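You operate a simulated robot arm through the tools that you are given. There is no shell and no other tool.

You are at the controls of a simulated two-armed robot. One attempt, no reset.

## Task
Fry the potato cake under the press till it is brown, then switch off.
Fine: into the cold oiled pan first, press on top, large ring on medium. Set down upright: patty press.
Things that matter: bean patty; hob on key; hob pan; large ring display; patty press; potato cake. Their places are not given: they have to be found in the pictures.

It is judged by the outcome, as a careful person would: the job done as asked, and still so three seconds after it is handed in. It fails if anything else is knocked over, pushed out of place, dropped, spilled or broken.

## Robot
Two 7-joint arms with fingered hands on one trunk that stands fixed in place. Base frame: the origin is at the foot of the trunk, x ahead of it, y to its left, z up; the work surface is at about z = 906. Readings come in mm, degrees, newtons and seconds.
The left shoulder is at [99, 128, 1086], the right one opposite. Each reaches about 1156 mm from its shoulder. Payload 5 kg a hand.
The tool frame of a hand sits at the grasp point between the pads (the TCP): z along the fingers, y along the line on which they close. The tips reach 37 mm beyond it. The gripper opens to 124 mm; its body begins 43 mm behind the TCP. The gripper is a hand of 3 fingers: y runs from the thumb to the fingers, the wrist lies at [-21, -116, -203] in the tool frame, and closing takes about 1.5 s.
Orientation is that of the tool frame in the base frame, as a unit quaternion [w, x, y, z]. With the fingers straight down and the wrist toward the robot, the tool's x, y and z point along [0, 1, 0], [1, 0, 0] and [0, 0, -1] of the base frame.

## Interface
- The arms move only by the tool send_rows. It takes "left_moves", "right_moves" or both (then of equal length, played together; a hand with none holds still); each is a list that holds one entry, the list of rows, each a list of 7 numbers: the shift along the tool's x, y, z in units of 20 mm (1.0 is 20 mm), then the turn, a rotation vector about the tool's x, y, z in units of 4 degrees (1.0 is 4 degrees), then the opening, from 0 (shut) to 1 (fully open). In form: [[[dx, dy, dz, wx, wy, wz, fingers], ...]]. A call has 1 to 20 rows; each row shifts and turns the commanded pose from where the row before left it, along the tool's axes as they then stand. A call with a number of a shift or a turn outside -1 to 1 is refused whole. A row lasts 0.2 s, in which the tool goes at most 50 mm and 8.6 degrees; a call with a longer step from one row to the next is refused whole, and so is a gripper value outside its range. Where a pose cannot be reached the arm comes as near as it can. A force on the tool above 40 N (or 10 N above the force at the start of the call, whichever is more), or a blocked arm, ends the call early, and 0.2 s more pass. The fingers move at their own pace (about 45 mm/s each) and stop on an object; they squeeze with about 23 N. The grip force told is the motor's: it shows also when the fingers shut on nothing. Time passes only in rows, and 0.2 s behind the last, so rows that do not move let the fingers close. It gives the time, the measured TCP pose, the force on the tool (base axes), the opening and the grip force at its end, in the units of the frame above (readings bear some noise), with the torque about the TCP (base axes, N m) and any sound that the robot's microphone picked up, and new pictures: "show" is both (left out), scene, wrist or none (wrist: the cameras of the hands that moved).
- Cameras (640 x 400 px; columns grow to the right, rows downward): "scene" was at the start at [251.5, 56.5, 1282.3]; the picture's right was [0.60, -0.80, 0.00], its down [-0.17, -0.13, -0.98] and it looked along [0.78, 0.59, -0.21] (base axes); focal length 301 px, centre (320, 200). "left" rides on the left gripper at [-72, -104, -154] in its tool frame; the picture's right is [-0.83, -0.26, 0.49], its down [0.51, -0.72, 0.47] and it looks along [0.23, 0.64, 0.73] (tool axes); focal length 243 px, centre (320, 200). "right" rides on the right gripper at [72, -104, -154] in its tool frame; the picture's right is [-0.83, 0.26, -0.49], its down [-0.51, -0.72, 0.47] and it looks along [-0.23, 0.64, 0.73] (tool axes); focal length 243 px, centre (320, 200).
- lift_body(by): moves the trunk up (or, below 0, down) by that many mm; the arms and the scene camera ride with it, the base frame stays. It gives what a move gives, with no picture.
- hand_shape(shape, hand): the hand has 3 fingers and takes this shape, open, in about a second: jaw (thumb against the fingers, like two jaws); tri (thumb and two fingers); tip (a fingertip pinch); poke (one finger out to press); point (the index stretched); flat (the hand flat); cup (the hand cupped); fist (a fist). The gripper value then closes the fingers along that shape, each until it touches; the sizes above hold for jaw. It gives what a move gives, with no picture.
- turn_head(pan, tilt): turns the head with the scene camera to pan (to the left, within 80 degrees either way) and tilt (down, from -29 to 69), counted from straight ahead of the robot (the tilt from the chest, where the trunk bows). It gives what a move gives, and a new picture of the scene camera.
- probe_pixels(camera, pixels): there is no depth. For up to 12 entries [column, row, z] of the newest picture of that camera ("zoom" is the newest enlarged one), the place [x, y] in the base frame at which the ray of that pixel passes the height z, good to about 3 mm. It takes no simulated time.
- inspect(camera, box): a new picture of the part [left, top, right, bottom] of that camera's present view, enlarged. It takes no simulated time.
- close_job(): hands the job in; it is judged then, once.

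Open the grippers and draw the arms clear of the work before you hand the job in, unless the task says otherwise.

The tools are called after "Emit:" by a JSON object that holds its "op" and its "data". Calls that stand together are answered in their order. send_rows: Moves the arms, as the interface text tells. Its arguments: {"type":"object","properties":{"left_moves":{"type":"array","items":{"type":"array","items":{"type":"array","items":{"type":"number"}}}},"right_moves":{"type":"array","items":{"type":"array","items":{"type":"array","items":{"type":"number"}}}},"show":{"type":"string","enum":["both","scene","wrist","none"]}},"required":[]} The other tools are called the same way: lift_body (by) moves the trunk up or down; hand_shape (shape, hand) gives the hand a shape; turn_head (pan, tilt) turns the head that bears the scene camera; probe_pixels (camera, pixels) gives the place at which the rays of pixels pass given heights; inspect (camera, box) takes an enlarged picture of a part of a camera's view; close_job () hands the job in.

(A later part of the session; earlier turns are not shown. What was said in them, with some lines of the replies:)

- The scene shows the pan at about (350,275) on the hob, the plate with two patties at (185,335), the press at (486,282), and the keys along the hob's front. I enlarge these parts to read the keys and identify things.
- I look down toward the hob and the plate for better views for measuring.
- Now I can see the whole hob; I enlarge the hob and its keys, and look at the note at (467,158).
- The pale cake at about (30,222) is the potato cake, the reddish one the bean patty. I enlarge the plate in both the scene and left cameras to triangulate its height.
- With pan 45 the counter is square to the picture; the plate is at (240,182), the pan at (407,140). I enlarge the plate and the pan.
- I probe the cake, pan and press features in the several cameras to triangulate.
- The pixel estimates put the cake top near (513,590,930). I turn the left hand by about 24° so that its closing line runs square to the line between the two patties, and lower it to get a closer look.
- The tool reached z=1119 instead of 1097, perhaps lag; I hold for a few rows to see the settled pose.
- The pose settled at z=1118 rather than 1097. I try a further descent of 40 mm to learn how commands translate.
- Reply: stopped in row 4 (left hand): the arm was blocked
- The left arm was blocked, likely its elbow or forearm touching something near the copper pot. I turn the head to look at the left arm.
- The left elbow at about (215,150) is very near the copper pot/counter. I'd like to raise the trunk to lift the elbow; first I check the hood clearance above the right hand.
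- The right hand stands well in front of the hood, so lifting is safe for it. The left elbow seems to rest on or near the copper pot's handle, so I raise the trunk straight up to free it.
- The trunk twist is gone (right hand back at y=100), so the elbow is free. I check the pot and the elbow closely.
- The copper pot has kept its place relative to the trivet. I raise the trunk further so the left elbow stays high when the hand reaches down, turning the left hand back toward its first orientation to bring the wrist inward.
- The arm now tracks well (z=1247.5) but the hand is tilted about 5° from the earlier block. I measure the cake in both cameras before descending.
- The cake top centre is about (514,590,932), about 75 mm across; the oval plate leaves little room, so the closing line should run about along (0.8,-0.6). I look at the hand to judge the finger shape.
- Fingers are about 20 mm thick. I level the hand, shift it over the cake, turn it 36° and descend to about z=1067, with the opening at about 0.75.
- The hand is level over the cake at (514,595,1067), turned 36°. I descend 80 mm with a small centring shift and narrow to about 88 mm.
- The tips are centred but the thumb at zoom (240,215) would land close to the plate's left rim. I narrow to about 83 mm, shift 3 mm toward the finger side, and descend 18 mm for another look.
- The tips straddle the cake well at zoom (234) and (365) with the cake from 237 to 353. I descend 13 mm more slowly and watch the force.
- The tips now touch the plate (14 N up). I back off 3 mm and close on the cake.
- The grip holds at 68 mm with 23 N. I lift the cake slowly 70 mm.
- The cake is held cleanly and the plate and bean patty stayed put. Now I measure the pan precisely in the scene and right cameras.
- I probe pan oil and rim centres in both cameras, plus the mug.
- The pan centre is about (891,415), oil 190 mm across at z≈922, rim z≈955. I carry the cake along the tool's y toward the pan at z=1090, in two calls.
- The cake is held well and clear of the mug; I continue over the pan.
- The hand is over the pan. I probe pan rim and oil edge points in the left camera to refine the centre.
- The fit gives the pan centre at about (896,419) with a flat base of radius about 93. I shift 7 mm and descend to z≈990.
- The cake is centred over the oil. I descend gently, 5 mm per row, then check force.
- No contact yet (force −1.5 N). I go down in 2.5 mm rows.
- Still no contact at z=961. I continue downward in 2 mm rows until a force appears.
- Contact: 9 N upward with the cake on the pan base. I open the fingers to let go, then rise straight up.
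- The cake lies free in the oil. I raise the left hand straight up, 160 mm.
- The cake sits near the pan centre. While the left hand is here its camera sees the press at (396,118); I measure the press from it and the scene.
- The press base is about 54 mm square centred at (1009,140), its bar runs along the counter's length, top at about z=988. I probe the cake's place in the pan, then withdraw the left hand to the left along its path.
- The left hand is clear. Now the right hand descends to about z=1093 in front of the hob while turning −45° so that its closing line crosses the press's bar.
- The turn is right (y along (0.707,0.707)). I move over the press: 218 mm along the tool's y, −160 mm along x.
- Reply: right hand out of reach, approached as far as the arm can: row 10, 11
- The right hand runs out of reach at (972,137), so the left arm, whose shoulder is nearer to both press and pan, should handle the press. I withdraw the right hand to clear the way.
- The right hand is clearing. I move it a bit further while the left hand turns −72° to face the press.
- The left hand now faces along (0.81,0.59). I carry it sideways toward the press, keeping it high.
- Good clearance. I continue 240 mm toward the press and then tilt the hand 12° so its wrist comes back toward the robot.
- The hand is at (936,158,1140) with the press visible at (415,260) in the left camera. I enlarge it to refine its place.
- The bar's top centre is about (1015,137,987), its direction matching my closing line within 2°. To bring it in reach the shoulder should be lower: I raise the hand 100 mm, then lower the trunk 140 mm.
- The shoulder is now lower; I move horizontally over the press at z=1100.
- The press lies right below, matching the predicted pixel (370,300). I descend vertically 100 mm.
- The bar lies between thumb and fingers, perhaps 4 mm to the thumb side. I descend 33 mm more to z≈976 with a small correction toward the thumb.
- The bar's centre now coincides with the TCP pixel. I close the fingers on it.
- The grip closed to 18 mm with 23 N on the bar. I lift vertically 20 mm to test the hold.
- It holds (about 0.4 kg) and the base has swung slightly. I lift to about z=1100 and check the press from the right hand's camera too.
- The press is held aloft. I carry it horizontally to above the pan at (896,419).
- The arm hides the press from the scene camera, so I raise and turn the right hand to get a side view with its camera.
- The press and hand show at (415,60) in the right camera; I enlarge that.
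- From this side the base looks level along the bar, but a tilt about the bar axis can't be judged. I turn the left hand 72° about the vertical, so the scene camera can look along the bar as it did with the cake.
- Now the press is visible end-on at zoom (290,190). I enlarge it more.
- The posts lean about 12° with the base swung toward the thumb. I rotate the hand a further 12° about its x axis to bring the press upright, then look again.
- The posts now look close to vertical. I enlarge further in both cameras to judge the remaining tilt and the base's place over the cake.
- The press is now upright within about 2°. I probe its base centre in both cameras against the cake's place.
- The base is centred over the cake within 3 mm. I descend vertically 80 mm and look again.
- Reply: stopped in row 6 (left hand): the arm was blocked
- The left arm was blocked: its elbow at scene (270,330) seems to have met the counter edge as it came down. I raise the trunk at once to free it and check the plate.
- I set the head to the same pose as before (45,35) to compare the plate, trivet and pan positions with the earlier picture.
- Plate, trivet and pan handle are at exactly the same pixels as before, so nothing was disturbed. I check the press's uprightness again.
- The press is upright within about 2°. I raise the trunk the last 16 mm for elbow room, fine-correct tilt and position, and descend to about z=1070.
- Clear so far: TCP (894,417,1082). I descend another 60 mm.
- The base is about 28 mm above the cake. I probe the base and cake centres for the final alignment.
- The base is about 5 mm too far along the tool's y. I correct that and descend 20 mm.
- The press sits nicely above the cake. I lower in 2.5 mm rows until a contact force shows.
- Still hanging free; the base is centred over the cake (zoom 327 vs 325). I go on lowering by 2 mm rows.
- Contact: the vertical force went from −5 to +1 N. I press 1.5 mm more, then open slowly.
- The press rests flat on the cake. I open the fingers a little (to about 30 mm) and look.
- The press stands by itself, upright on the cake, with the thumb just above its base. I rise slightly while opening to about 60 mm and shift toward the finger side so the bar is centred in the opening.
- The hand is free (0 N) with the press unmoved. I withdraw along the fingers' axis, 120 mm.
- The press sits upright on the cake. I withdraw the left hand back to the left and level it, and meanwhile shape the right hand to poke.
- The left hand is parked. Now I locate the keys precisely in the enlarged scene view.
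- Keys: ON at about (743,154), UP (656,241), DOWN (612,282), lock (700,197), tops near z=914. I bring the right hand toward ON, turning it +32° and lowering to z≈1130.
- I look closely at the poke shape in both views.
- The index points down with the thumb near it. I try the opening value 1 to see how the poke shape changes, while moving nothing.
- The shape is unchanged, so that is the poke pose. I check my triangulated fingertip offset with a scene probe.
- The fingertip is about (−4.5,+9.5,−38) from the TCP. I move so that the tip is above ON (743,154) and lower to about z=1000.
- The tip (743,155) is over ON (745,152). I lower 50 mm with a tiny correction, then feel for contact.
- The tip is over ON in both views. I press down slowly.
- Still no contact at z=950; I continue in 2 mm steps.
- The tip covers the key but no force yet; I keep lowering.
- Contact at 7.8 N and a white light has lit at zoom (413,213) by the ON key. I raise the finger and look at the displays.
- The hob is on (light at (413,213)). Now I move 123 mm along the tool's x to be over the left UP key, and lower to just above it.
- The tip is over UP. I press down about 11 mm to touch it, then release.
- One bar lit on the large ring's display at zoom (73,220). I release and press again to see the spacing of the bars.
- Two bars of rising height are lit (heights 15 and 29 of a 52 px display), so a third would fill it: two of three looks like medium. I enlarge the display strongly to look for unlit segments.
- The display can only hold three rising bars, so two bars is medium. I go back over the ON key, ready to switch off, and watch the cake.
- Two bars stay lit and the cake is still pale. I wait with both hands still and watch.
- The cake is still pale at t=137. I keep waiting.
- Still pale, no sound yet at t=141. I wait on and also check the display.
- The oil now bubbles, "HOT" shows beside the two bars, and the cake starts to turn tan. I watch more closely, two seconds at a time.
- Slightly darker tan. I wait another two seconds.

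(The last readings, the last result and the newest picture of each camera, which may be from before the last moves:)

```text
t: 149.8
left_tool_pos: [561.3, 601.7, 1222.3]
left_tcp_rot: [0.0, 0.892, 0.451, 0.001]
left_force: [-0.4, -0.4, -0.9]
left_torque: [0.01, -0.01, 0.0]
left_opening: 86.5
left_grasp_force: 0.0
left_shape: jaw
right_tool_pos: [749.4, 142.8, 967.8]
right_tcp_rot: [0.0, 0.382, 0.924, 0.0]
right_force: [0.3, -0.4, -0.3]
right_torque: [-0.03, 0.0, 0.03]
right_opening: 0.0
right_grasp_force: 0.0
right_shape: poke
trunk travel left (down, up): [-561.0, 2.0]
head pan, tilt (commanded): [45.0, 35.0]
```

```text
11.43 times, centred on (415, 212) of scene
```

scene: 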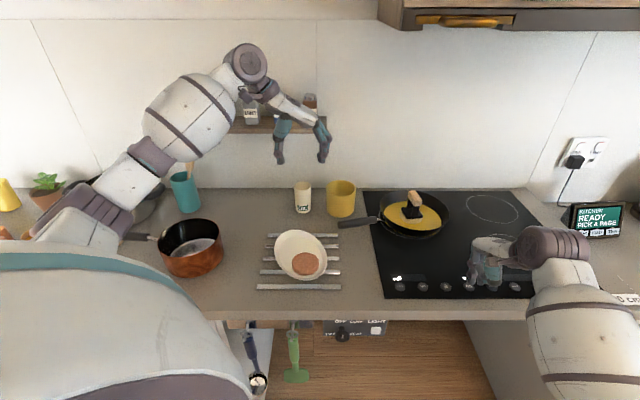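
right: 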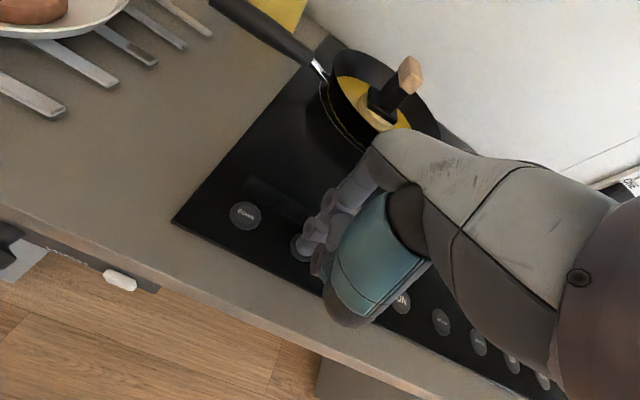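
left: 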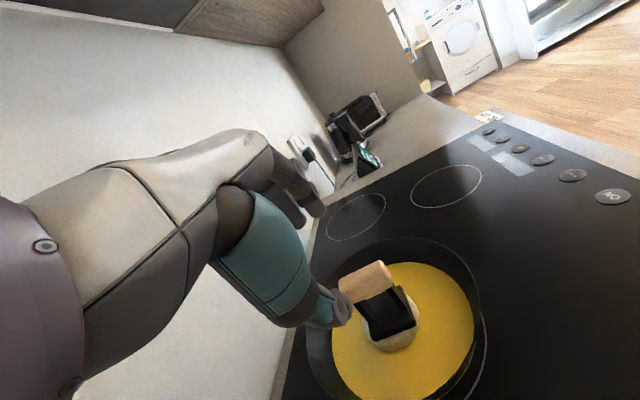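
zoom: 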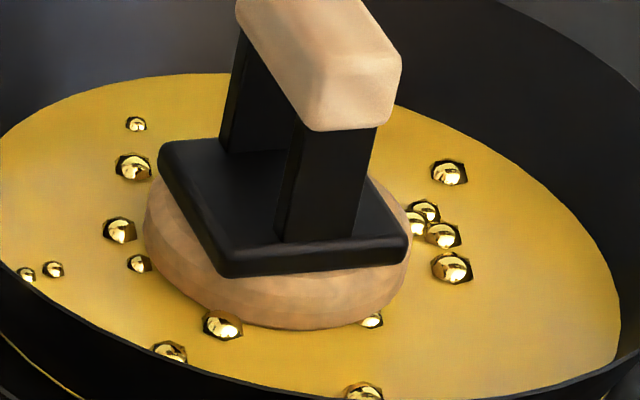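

Gradually darkening. Three more seconds.

Emit:
{"op": "send_rows", "data": {"right_moves": [[[0, 0, 0, 0, 0, 0, 0], [0, 0, 0, 0, 0, 0, 0], [0, 0, 0, 0, 0, 0, 0], [0, 0, 0, 0, 0, 0, 0], [0, 0, 0, 0, 0, 0, 0], [0, 0, 0, 0, 0, 0, 0], [0, 0, 0, 0, 0, 0, 0], [0, 0, 0, 0, 0, 0, 0], [0, 0, 0, 0, 0, 0, 0], [0, 0, 0, 0, 0, 0, 0], [0, 0, 0, 0, 0, 0, 0], [0, 0, 0, 0, 0, 0, 0], [0, 0, 0, 0, 0, 0, 0], [0, 0, 0, 0, 0, 0, 0], [0, 0, 0, 0, 0, 0, 0]]], "show": "none"}}

Emit:
{"op": "inspect", "data": {"camera": "scene", "box": [395, 195, 435, 230]}}

Emit:
{"op": "inspect", "data": {"camera": "scene", "box": [370, 180, 510, 310]}}

```text
t: 153.1
left_tool_pos: [562.4, 602.4, 1221.4]
left_tcp_rot: [0.0, 0.892, 0.452, 0.001]
left_force: [0.1, 0.5, 0.2]
left_torque: [0.0, -0.02, -0.05]
left_opening: 86.6
left_grasp_force: 0.0
left_shape: jaw
right_tool_pos: [749.7, 143.3, 966.1]
right_tcp_rot: [0.0, 0.383, 0.924, 0.0]
right_force: [0.6, 0.2, -0.4]
right_torque: [0.01, -0.04, 0.0]
right_opening: 0.0
right_grasp_force: 0.0
right_shape: poke
trunk travel left (down, up): [-561.0, 2.0]
head pan, tilt (commanded): [45.0, 35.0]
```

```text
11.43 times, centred on (415, 212) of scene
```

zoom: 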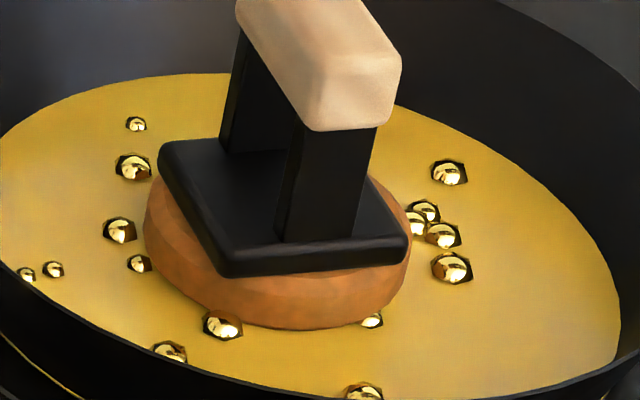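

```text
3.08 times, centred on (440, 245) of scene
```

zoom: 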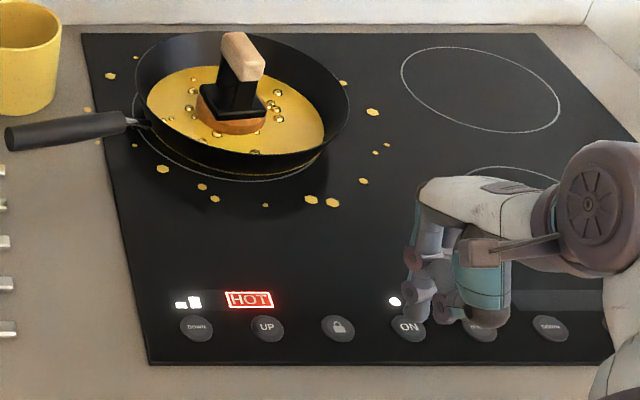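

Golden brown now at t=153, changing faster. One more second.

Emit:
{"op": "send_rows", "data": {"right_moves": [[[0, 0, 0.25, 0, 0, 0, 0], [0, 0, 0.25, 0, 0, 0, 0], [0, 0, 0, 0, 0, 0, 0], [0, 0, 0, 0, 0, 0, 0]]], "show": "none"}}

Emit:
{"op": "inspect", "data": {"camera": "scene", "box": [395, 195, 435, 230]}}

```text
t: 154.1
left_tool_pos: [562.8, 601.5, 1221.3]
left_tcp_rot: [-0.001, 0.892, 0.452, 0.001]
left_force: [0.0, 0.1, 0.2]
left_torque: [-0.02, -0.01, 0.01]
left_opening: 86.6
left_grasp_force: 0.1
left_shape: jaw
right_tool_pos: [749.5, 142.5, 955.9]
right_tcp_rot: [0.0, 0.383, 0.924, 0.0]
right_force: [-0.2, -0.4, -1.1]
right_torque: [-0.01, 0.03, 0.01]
right_opening: 0.1
right_grasp_force: 0.1
right_shape: poke
trunk travel left (down, up): [-561.0, 2.0]
head pan, tilt (commanded): [45.0, 35.0]
```

```text
11.43 times, centred on (415, 212) of scene
```

zoom: 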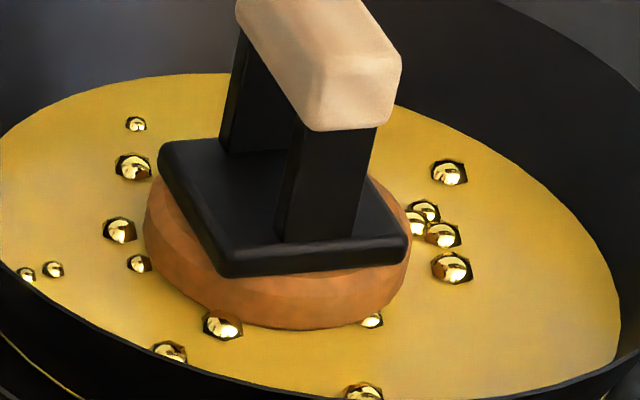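

The cake is a clear golden brown; I wait one more short moment to compare the shade.

Emit:
{"op": "send_rows", "data": {"right_moves": [[[0, 0, 0.15, 0, 0, 0, 0], [0, 0, 0, 0, 0, 0, 0], [0, 0, 0, 0, 0, 0, 0], [0, 0, 0, 0, 0, 0, 0]]], "show": "none"}}

Emit:
{"op": "inspect", "data": {"camera": "scene", "box": [395, 195, 435, 230]}}

```text
t: 155.1
left_tool_pos: [563.3, 602.6, 1221.6]
left_tcp_rot: [0.0, 0.892, 0.451, 0.001]
left_force: [-0.7, 0.5, -0.6]
left_torque: [0.03, 0.02, 0.01]
left_opening: 86.6
left_grasp_force: 0.0
left_shape: jaw
right_tool_pos: [750.2, 141.4, 953.5]
right_tcp_rot: [0.0, 0.382, 0.924, 0.0]
right_force: [-0.2, -0.4, 0.2]
right_torque: [0.01, 0.01, 0.0]
right_opening: 0.1
right_grasp_force: 0.0
right_shape: poke
trunk travel left (down, up): [-561.0, 2.0]
head pan, tilt (commanded): [45.0, 35.0]
```

```text
11.43 times, centred on (415, 212) of scene
```

zoom: 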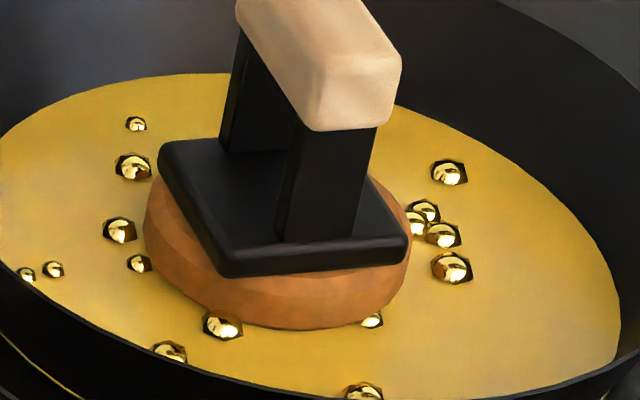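

The shade has settled at a steady brown across the last three looks. I switch off: press the ON key.

Emit:
{"op": "send_rows", "data": {"right_moves": [[[0, 0, 0.2, 0, 0, 0, 0], [0, 0, 0.2, 0, 0, 0, 0], [0, 0, 0.17, 0, 0, 0, 0], [0, 0, 0, 0, 0, 0, 0], [0, 0, -0.5, 0, 0, 0, 0], [0, 0, -0.5, 0, 0, 0, 0]]], "show": "none"}}

Emit:
{"op": "inspect", "data": {"camera": "scene", "box": [370, 180, 510, 310]}}

Emit:
{"op": "inspect", "data": {"camera": "scene", "box": [395, 195, 435, 230]}}

```text
t: 156.4
left_tool_pos: [562.1, 601.6, 1221.5]
left_tcp_rot: [0.0, 0.892, 0.451, 0.001]
left_force: [0.2, -0.4, -0.2]
left_torque: [-0.01, -0.03, -0.02]
left_opening: 86.5
left_grasp_force: 0.0
left_shape: jaw
right_tool_pos: [750.7, 142.8, 962.5]
right_tcp_rot: [0.0, 0.382, 0.924, -0.001]
right_force: [-0.9, -0.2, 0.8]
right_torque: [0.0, -0.02, -0.01]
right_opening: 0.0
right_grasp_force: 0.0
right_shape: poke
trunk travel left (down, up): [-561.0, 2.0]
head pan, tilt (commanded): [45.0, 35.0]
```

```text
3.08 times, centred on (440, 245) of scene
```

zoom: 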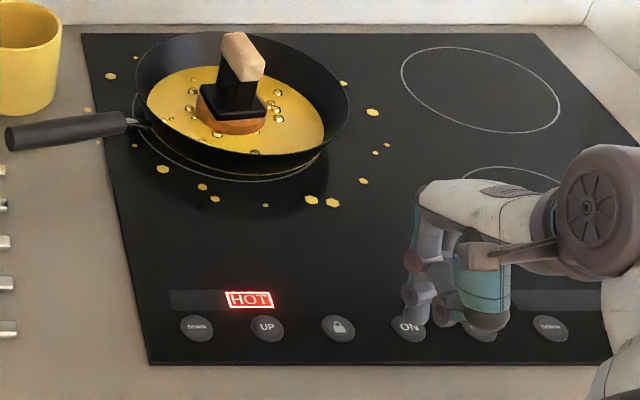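

```text
11.43 times, centred on (415, 212) of scene
```

zoom: 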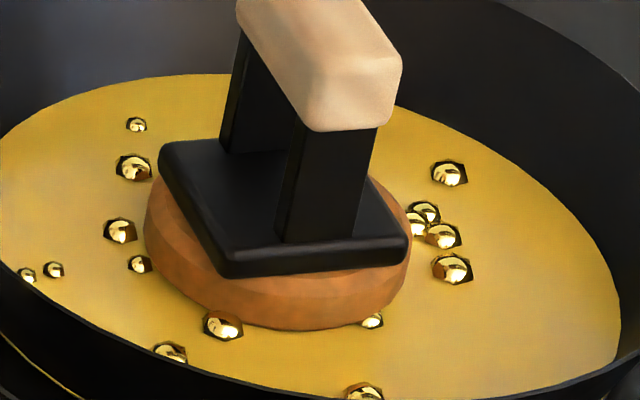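

The bars and the ON light are out; only the residual HOT sign glows, and the cake is brown. I withdraw the right hand up and back.

Emit:
{"op": "send_rows", "data": {"right_moves": [[[0, 0, -1, 0, 0, 0, 0], [0, 0, -1, 0, 0, 0, 0], [0, 0, -1, 0, 0, 0, 0], [0, 0, -1, 0, 0, 0, 0], [0, -1, -1, 0, 0, 0, 0], [0, -1, -1, 0, 0, 0, 0], [0, -1, -1, 0, 0, 0, 0], [0, -1, -1, 0, 0, 0, 0], [0, -1, -1, 0, 0, 0, 0], [0, -1, -1, 0, 0, 0, 0], [0, -1, 0, 0, 0, 0, 0], [0, -1, 0, 0, 0, 0, 0], [0, -1, 0, 0, 0, 0, 0], [0, -1, 0, 0, 0, 0, 0]]], "show": "none"}}

Emit:
{"op": "hand_shape", "data": {"hand": "right", "shape": "jaw"}}

Emit:
{"op": "turn_head", "data": {"pan": 45, "tilt": 35}}

Emit:
{"op": "inspect", "data": {"camera": "scene", "box": [370, 180, 610, 320]}}

Emit:
{"op": "inspect", "data": {"camera": "scene", "box": [395, 195, 435, 230]}}

```text
t: 159.4
left_tool_pos: [562.2, 601.2, 1222.5]
left_tcp_rot: [-0.001, 0.892, 0.452, 0.002]
left_force: [0.6, -0.9, -0.2]
left_torque: [0.01, 0.0, 0.01]
left_opening: 86.4
left_grasp_force: 0.0
left_shape: jaw
right_tool_pos: [607.0, 0.1, 1162.8]
right_tcp_rot: [0.001, 0.382, 0.924, 0.0]
right_force: [-0.3, -0.6, 0.5]
right_torque: [0.0, -0.04, -0.01]
right_opening: 0.0
right_grasp_force: 0.1
right_shape: poke
trunk travel left (down, up): [-561.0, 2.0]
head pan, tilt (commanded): [45.0, 35.0]
```

```text
t: 160.3
left_tool_pos: [562.3, 602.9, 1220.8]
left_tcp_rot: [0.0, 0.892, 0.452, 0.0]
left_force: [-0.4, 0.2, -0.1]
left_torque: [0.03, -0.01, -0.04]
left_opening: 86.3
left_grasp_force: 0.0
left_shape: jaw
right_tool_pos: [609.2, 1.9, 1162.8]
right_tcp_rot: [0.001, 0.382, 0.924, 0.0]
right_force: [-0.2, -0.4, 0.4]
right_torque: [0.03, 0.0, -0.01]
right_opening: 123.7
right_grasp_force: 0.0
right_shape: jaw
trunk travel left (down, up): [-561.0, 2.0]
head pan, tilt (commanded): [45.0, 35.0]
```

```text
t: 160.9
left_tool_pos: [562.7, 603.3, 1221.0]
left_tcp_rot: [-0.001, 0.892, 0.451, 0.001]
left_force: [0.5, -0.2, 0.4]
left_torque: [0.02, -0.01, -0.01]
left_opening: 86.2
left_grasp_force: 0.1
left_shape: jaw
right_tool_pos: [609.0, 1.2, 1162.5]
right_tcp_rot: [0.0, 0.383, 0.924, 0.0]
right_force: [0.1, -0.4, -0.1]
right_torque: [0.0, -0.03, 0.02]
right_opening: 123.9
right_grasp_force: 0.1
right_shape: jaw
trunk travel left (down, up): [-561.0, 2.0]
head pan, tilt (commanded): [45.0, 35.0]
```

scene: 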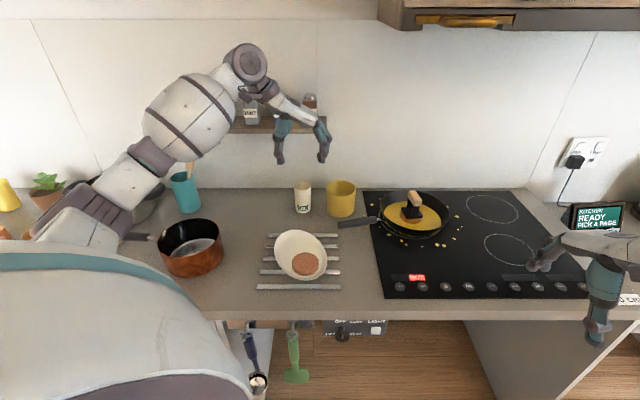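

```text
2.67 times, centred on (490, 250) of scene
```

zoom: 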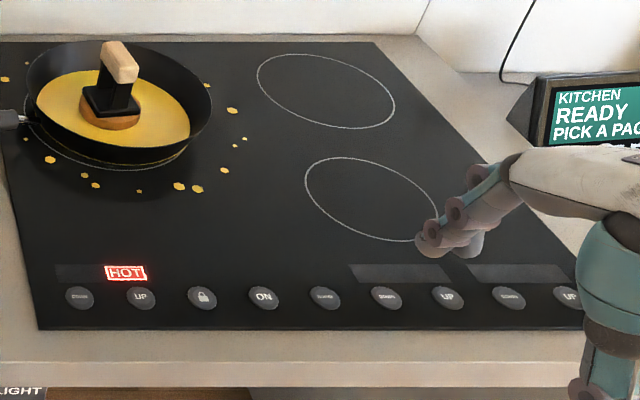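

```text
11.43 times, centred on (415, 212) of scene
```

zoom: 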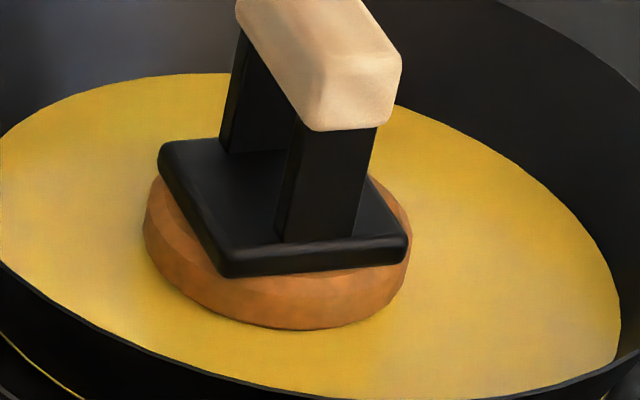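

The bubbling has stopped, the cake is brown, the press stands upright on it, the hob is off, and both hands are open and clear. I hand the job in.

Emit:
{"op": "close_job", "data": {}}

```text
The job is handed in.
```

I fried the potato cake to a steady brown under the press and switched the hob off; I then handed the job in.

- **Cooking:** I put the cake into the cold oiled pan first, with the press on top. Then I turned the hob on and set the large ring to two bars. I took that as medium, because the display looks to have room for only three; I didn't press on to the top setting to confirm it.
- **Now:** The bars and the ON light went out after the second press, and only the residual HOT sign was still lit. The oil had stopped bubbling, and the press was standing upright on the cake.
- **Arm blocked twice:** The left arm was stopped twice while reaching, once near the copper pot and once near the counter edge. I checked the pot after the first stop, and the plate, rack and pan handle after the second. None had moved.
- **Spatter:** Frying left small oil spots on the hob around the pan.

The bean patty and the other items stayed where they were, and both hands are open and clear of the work.
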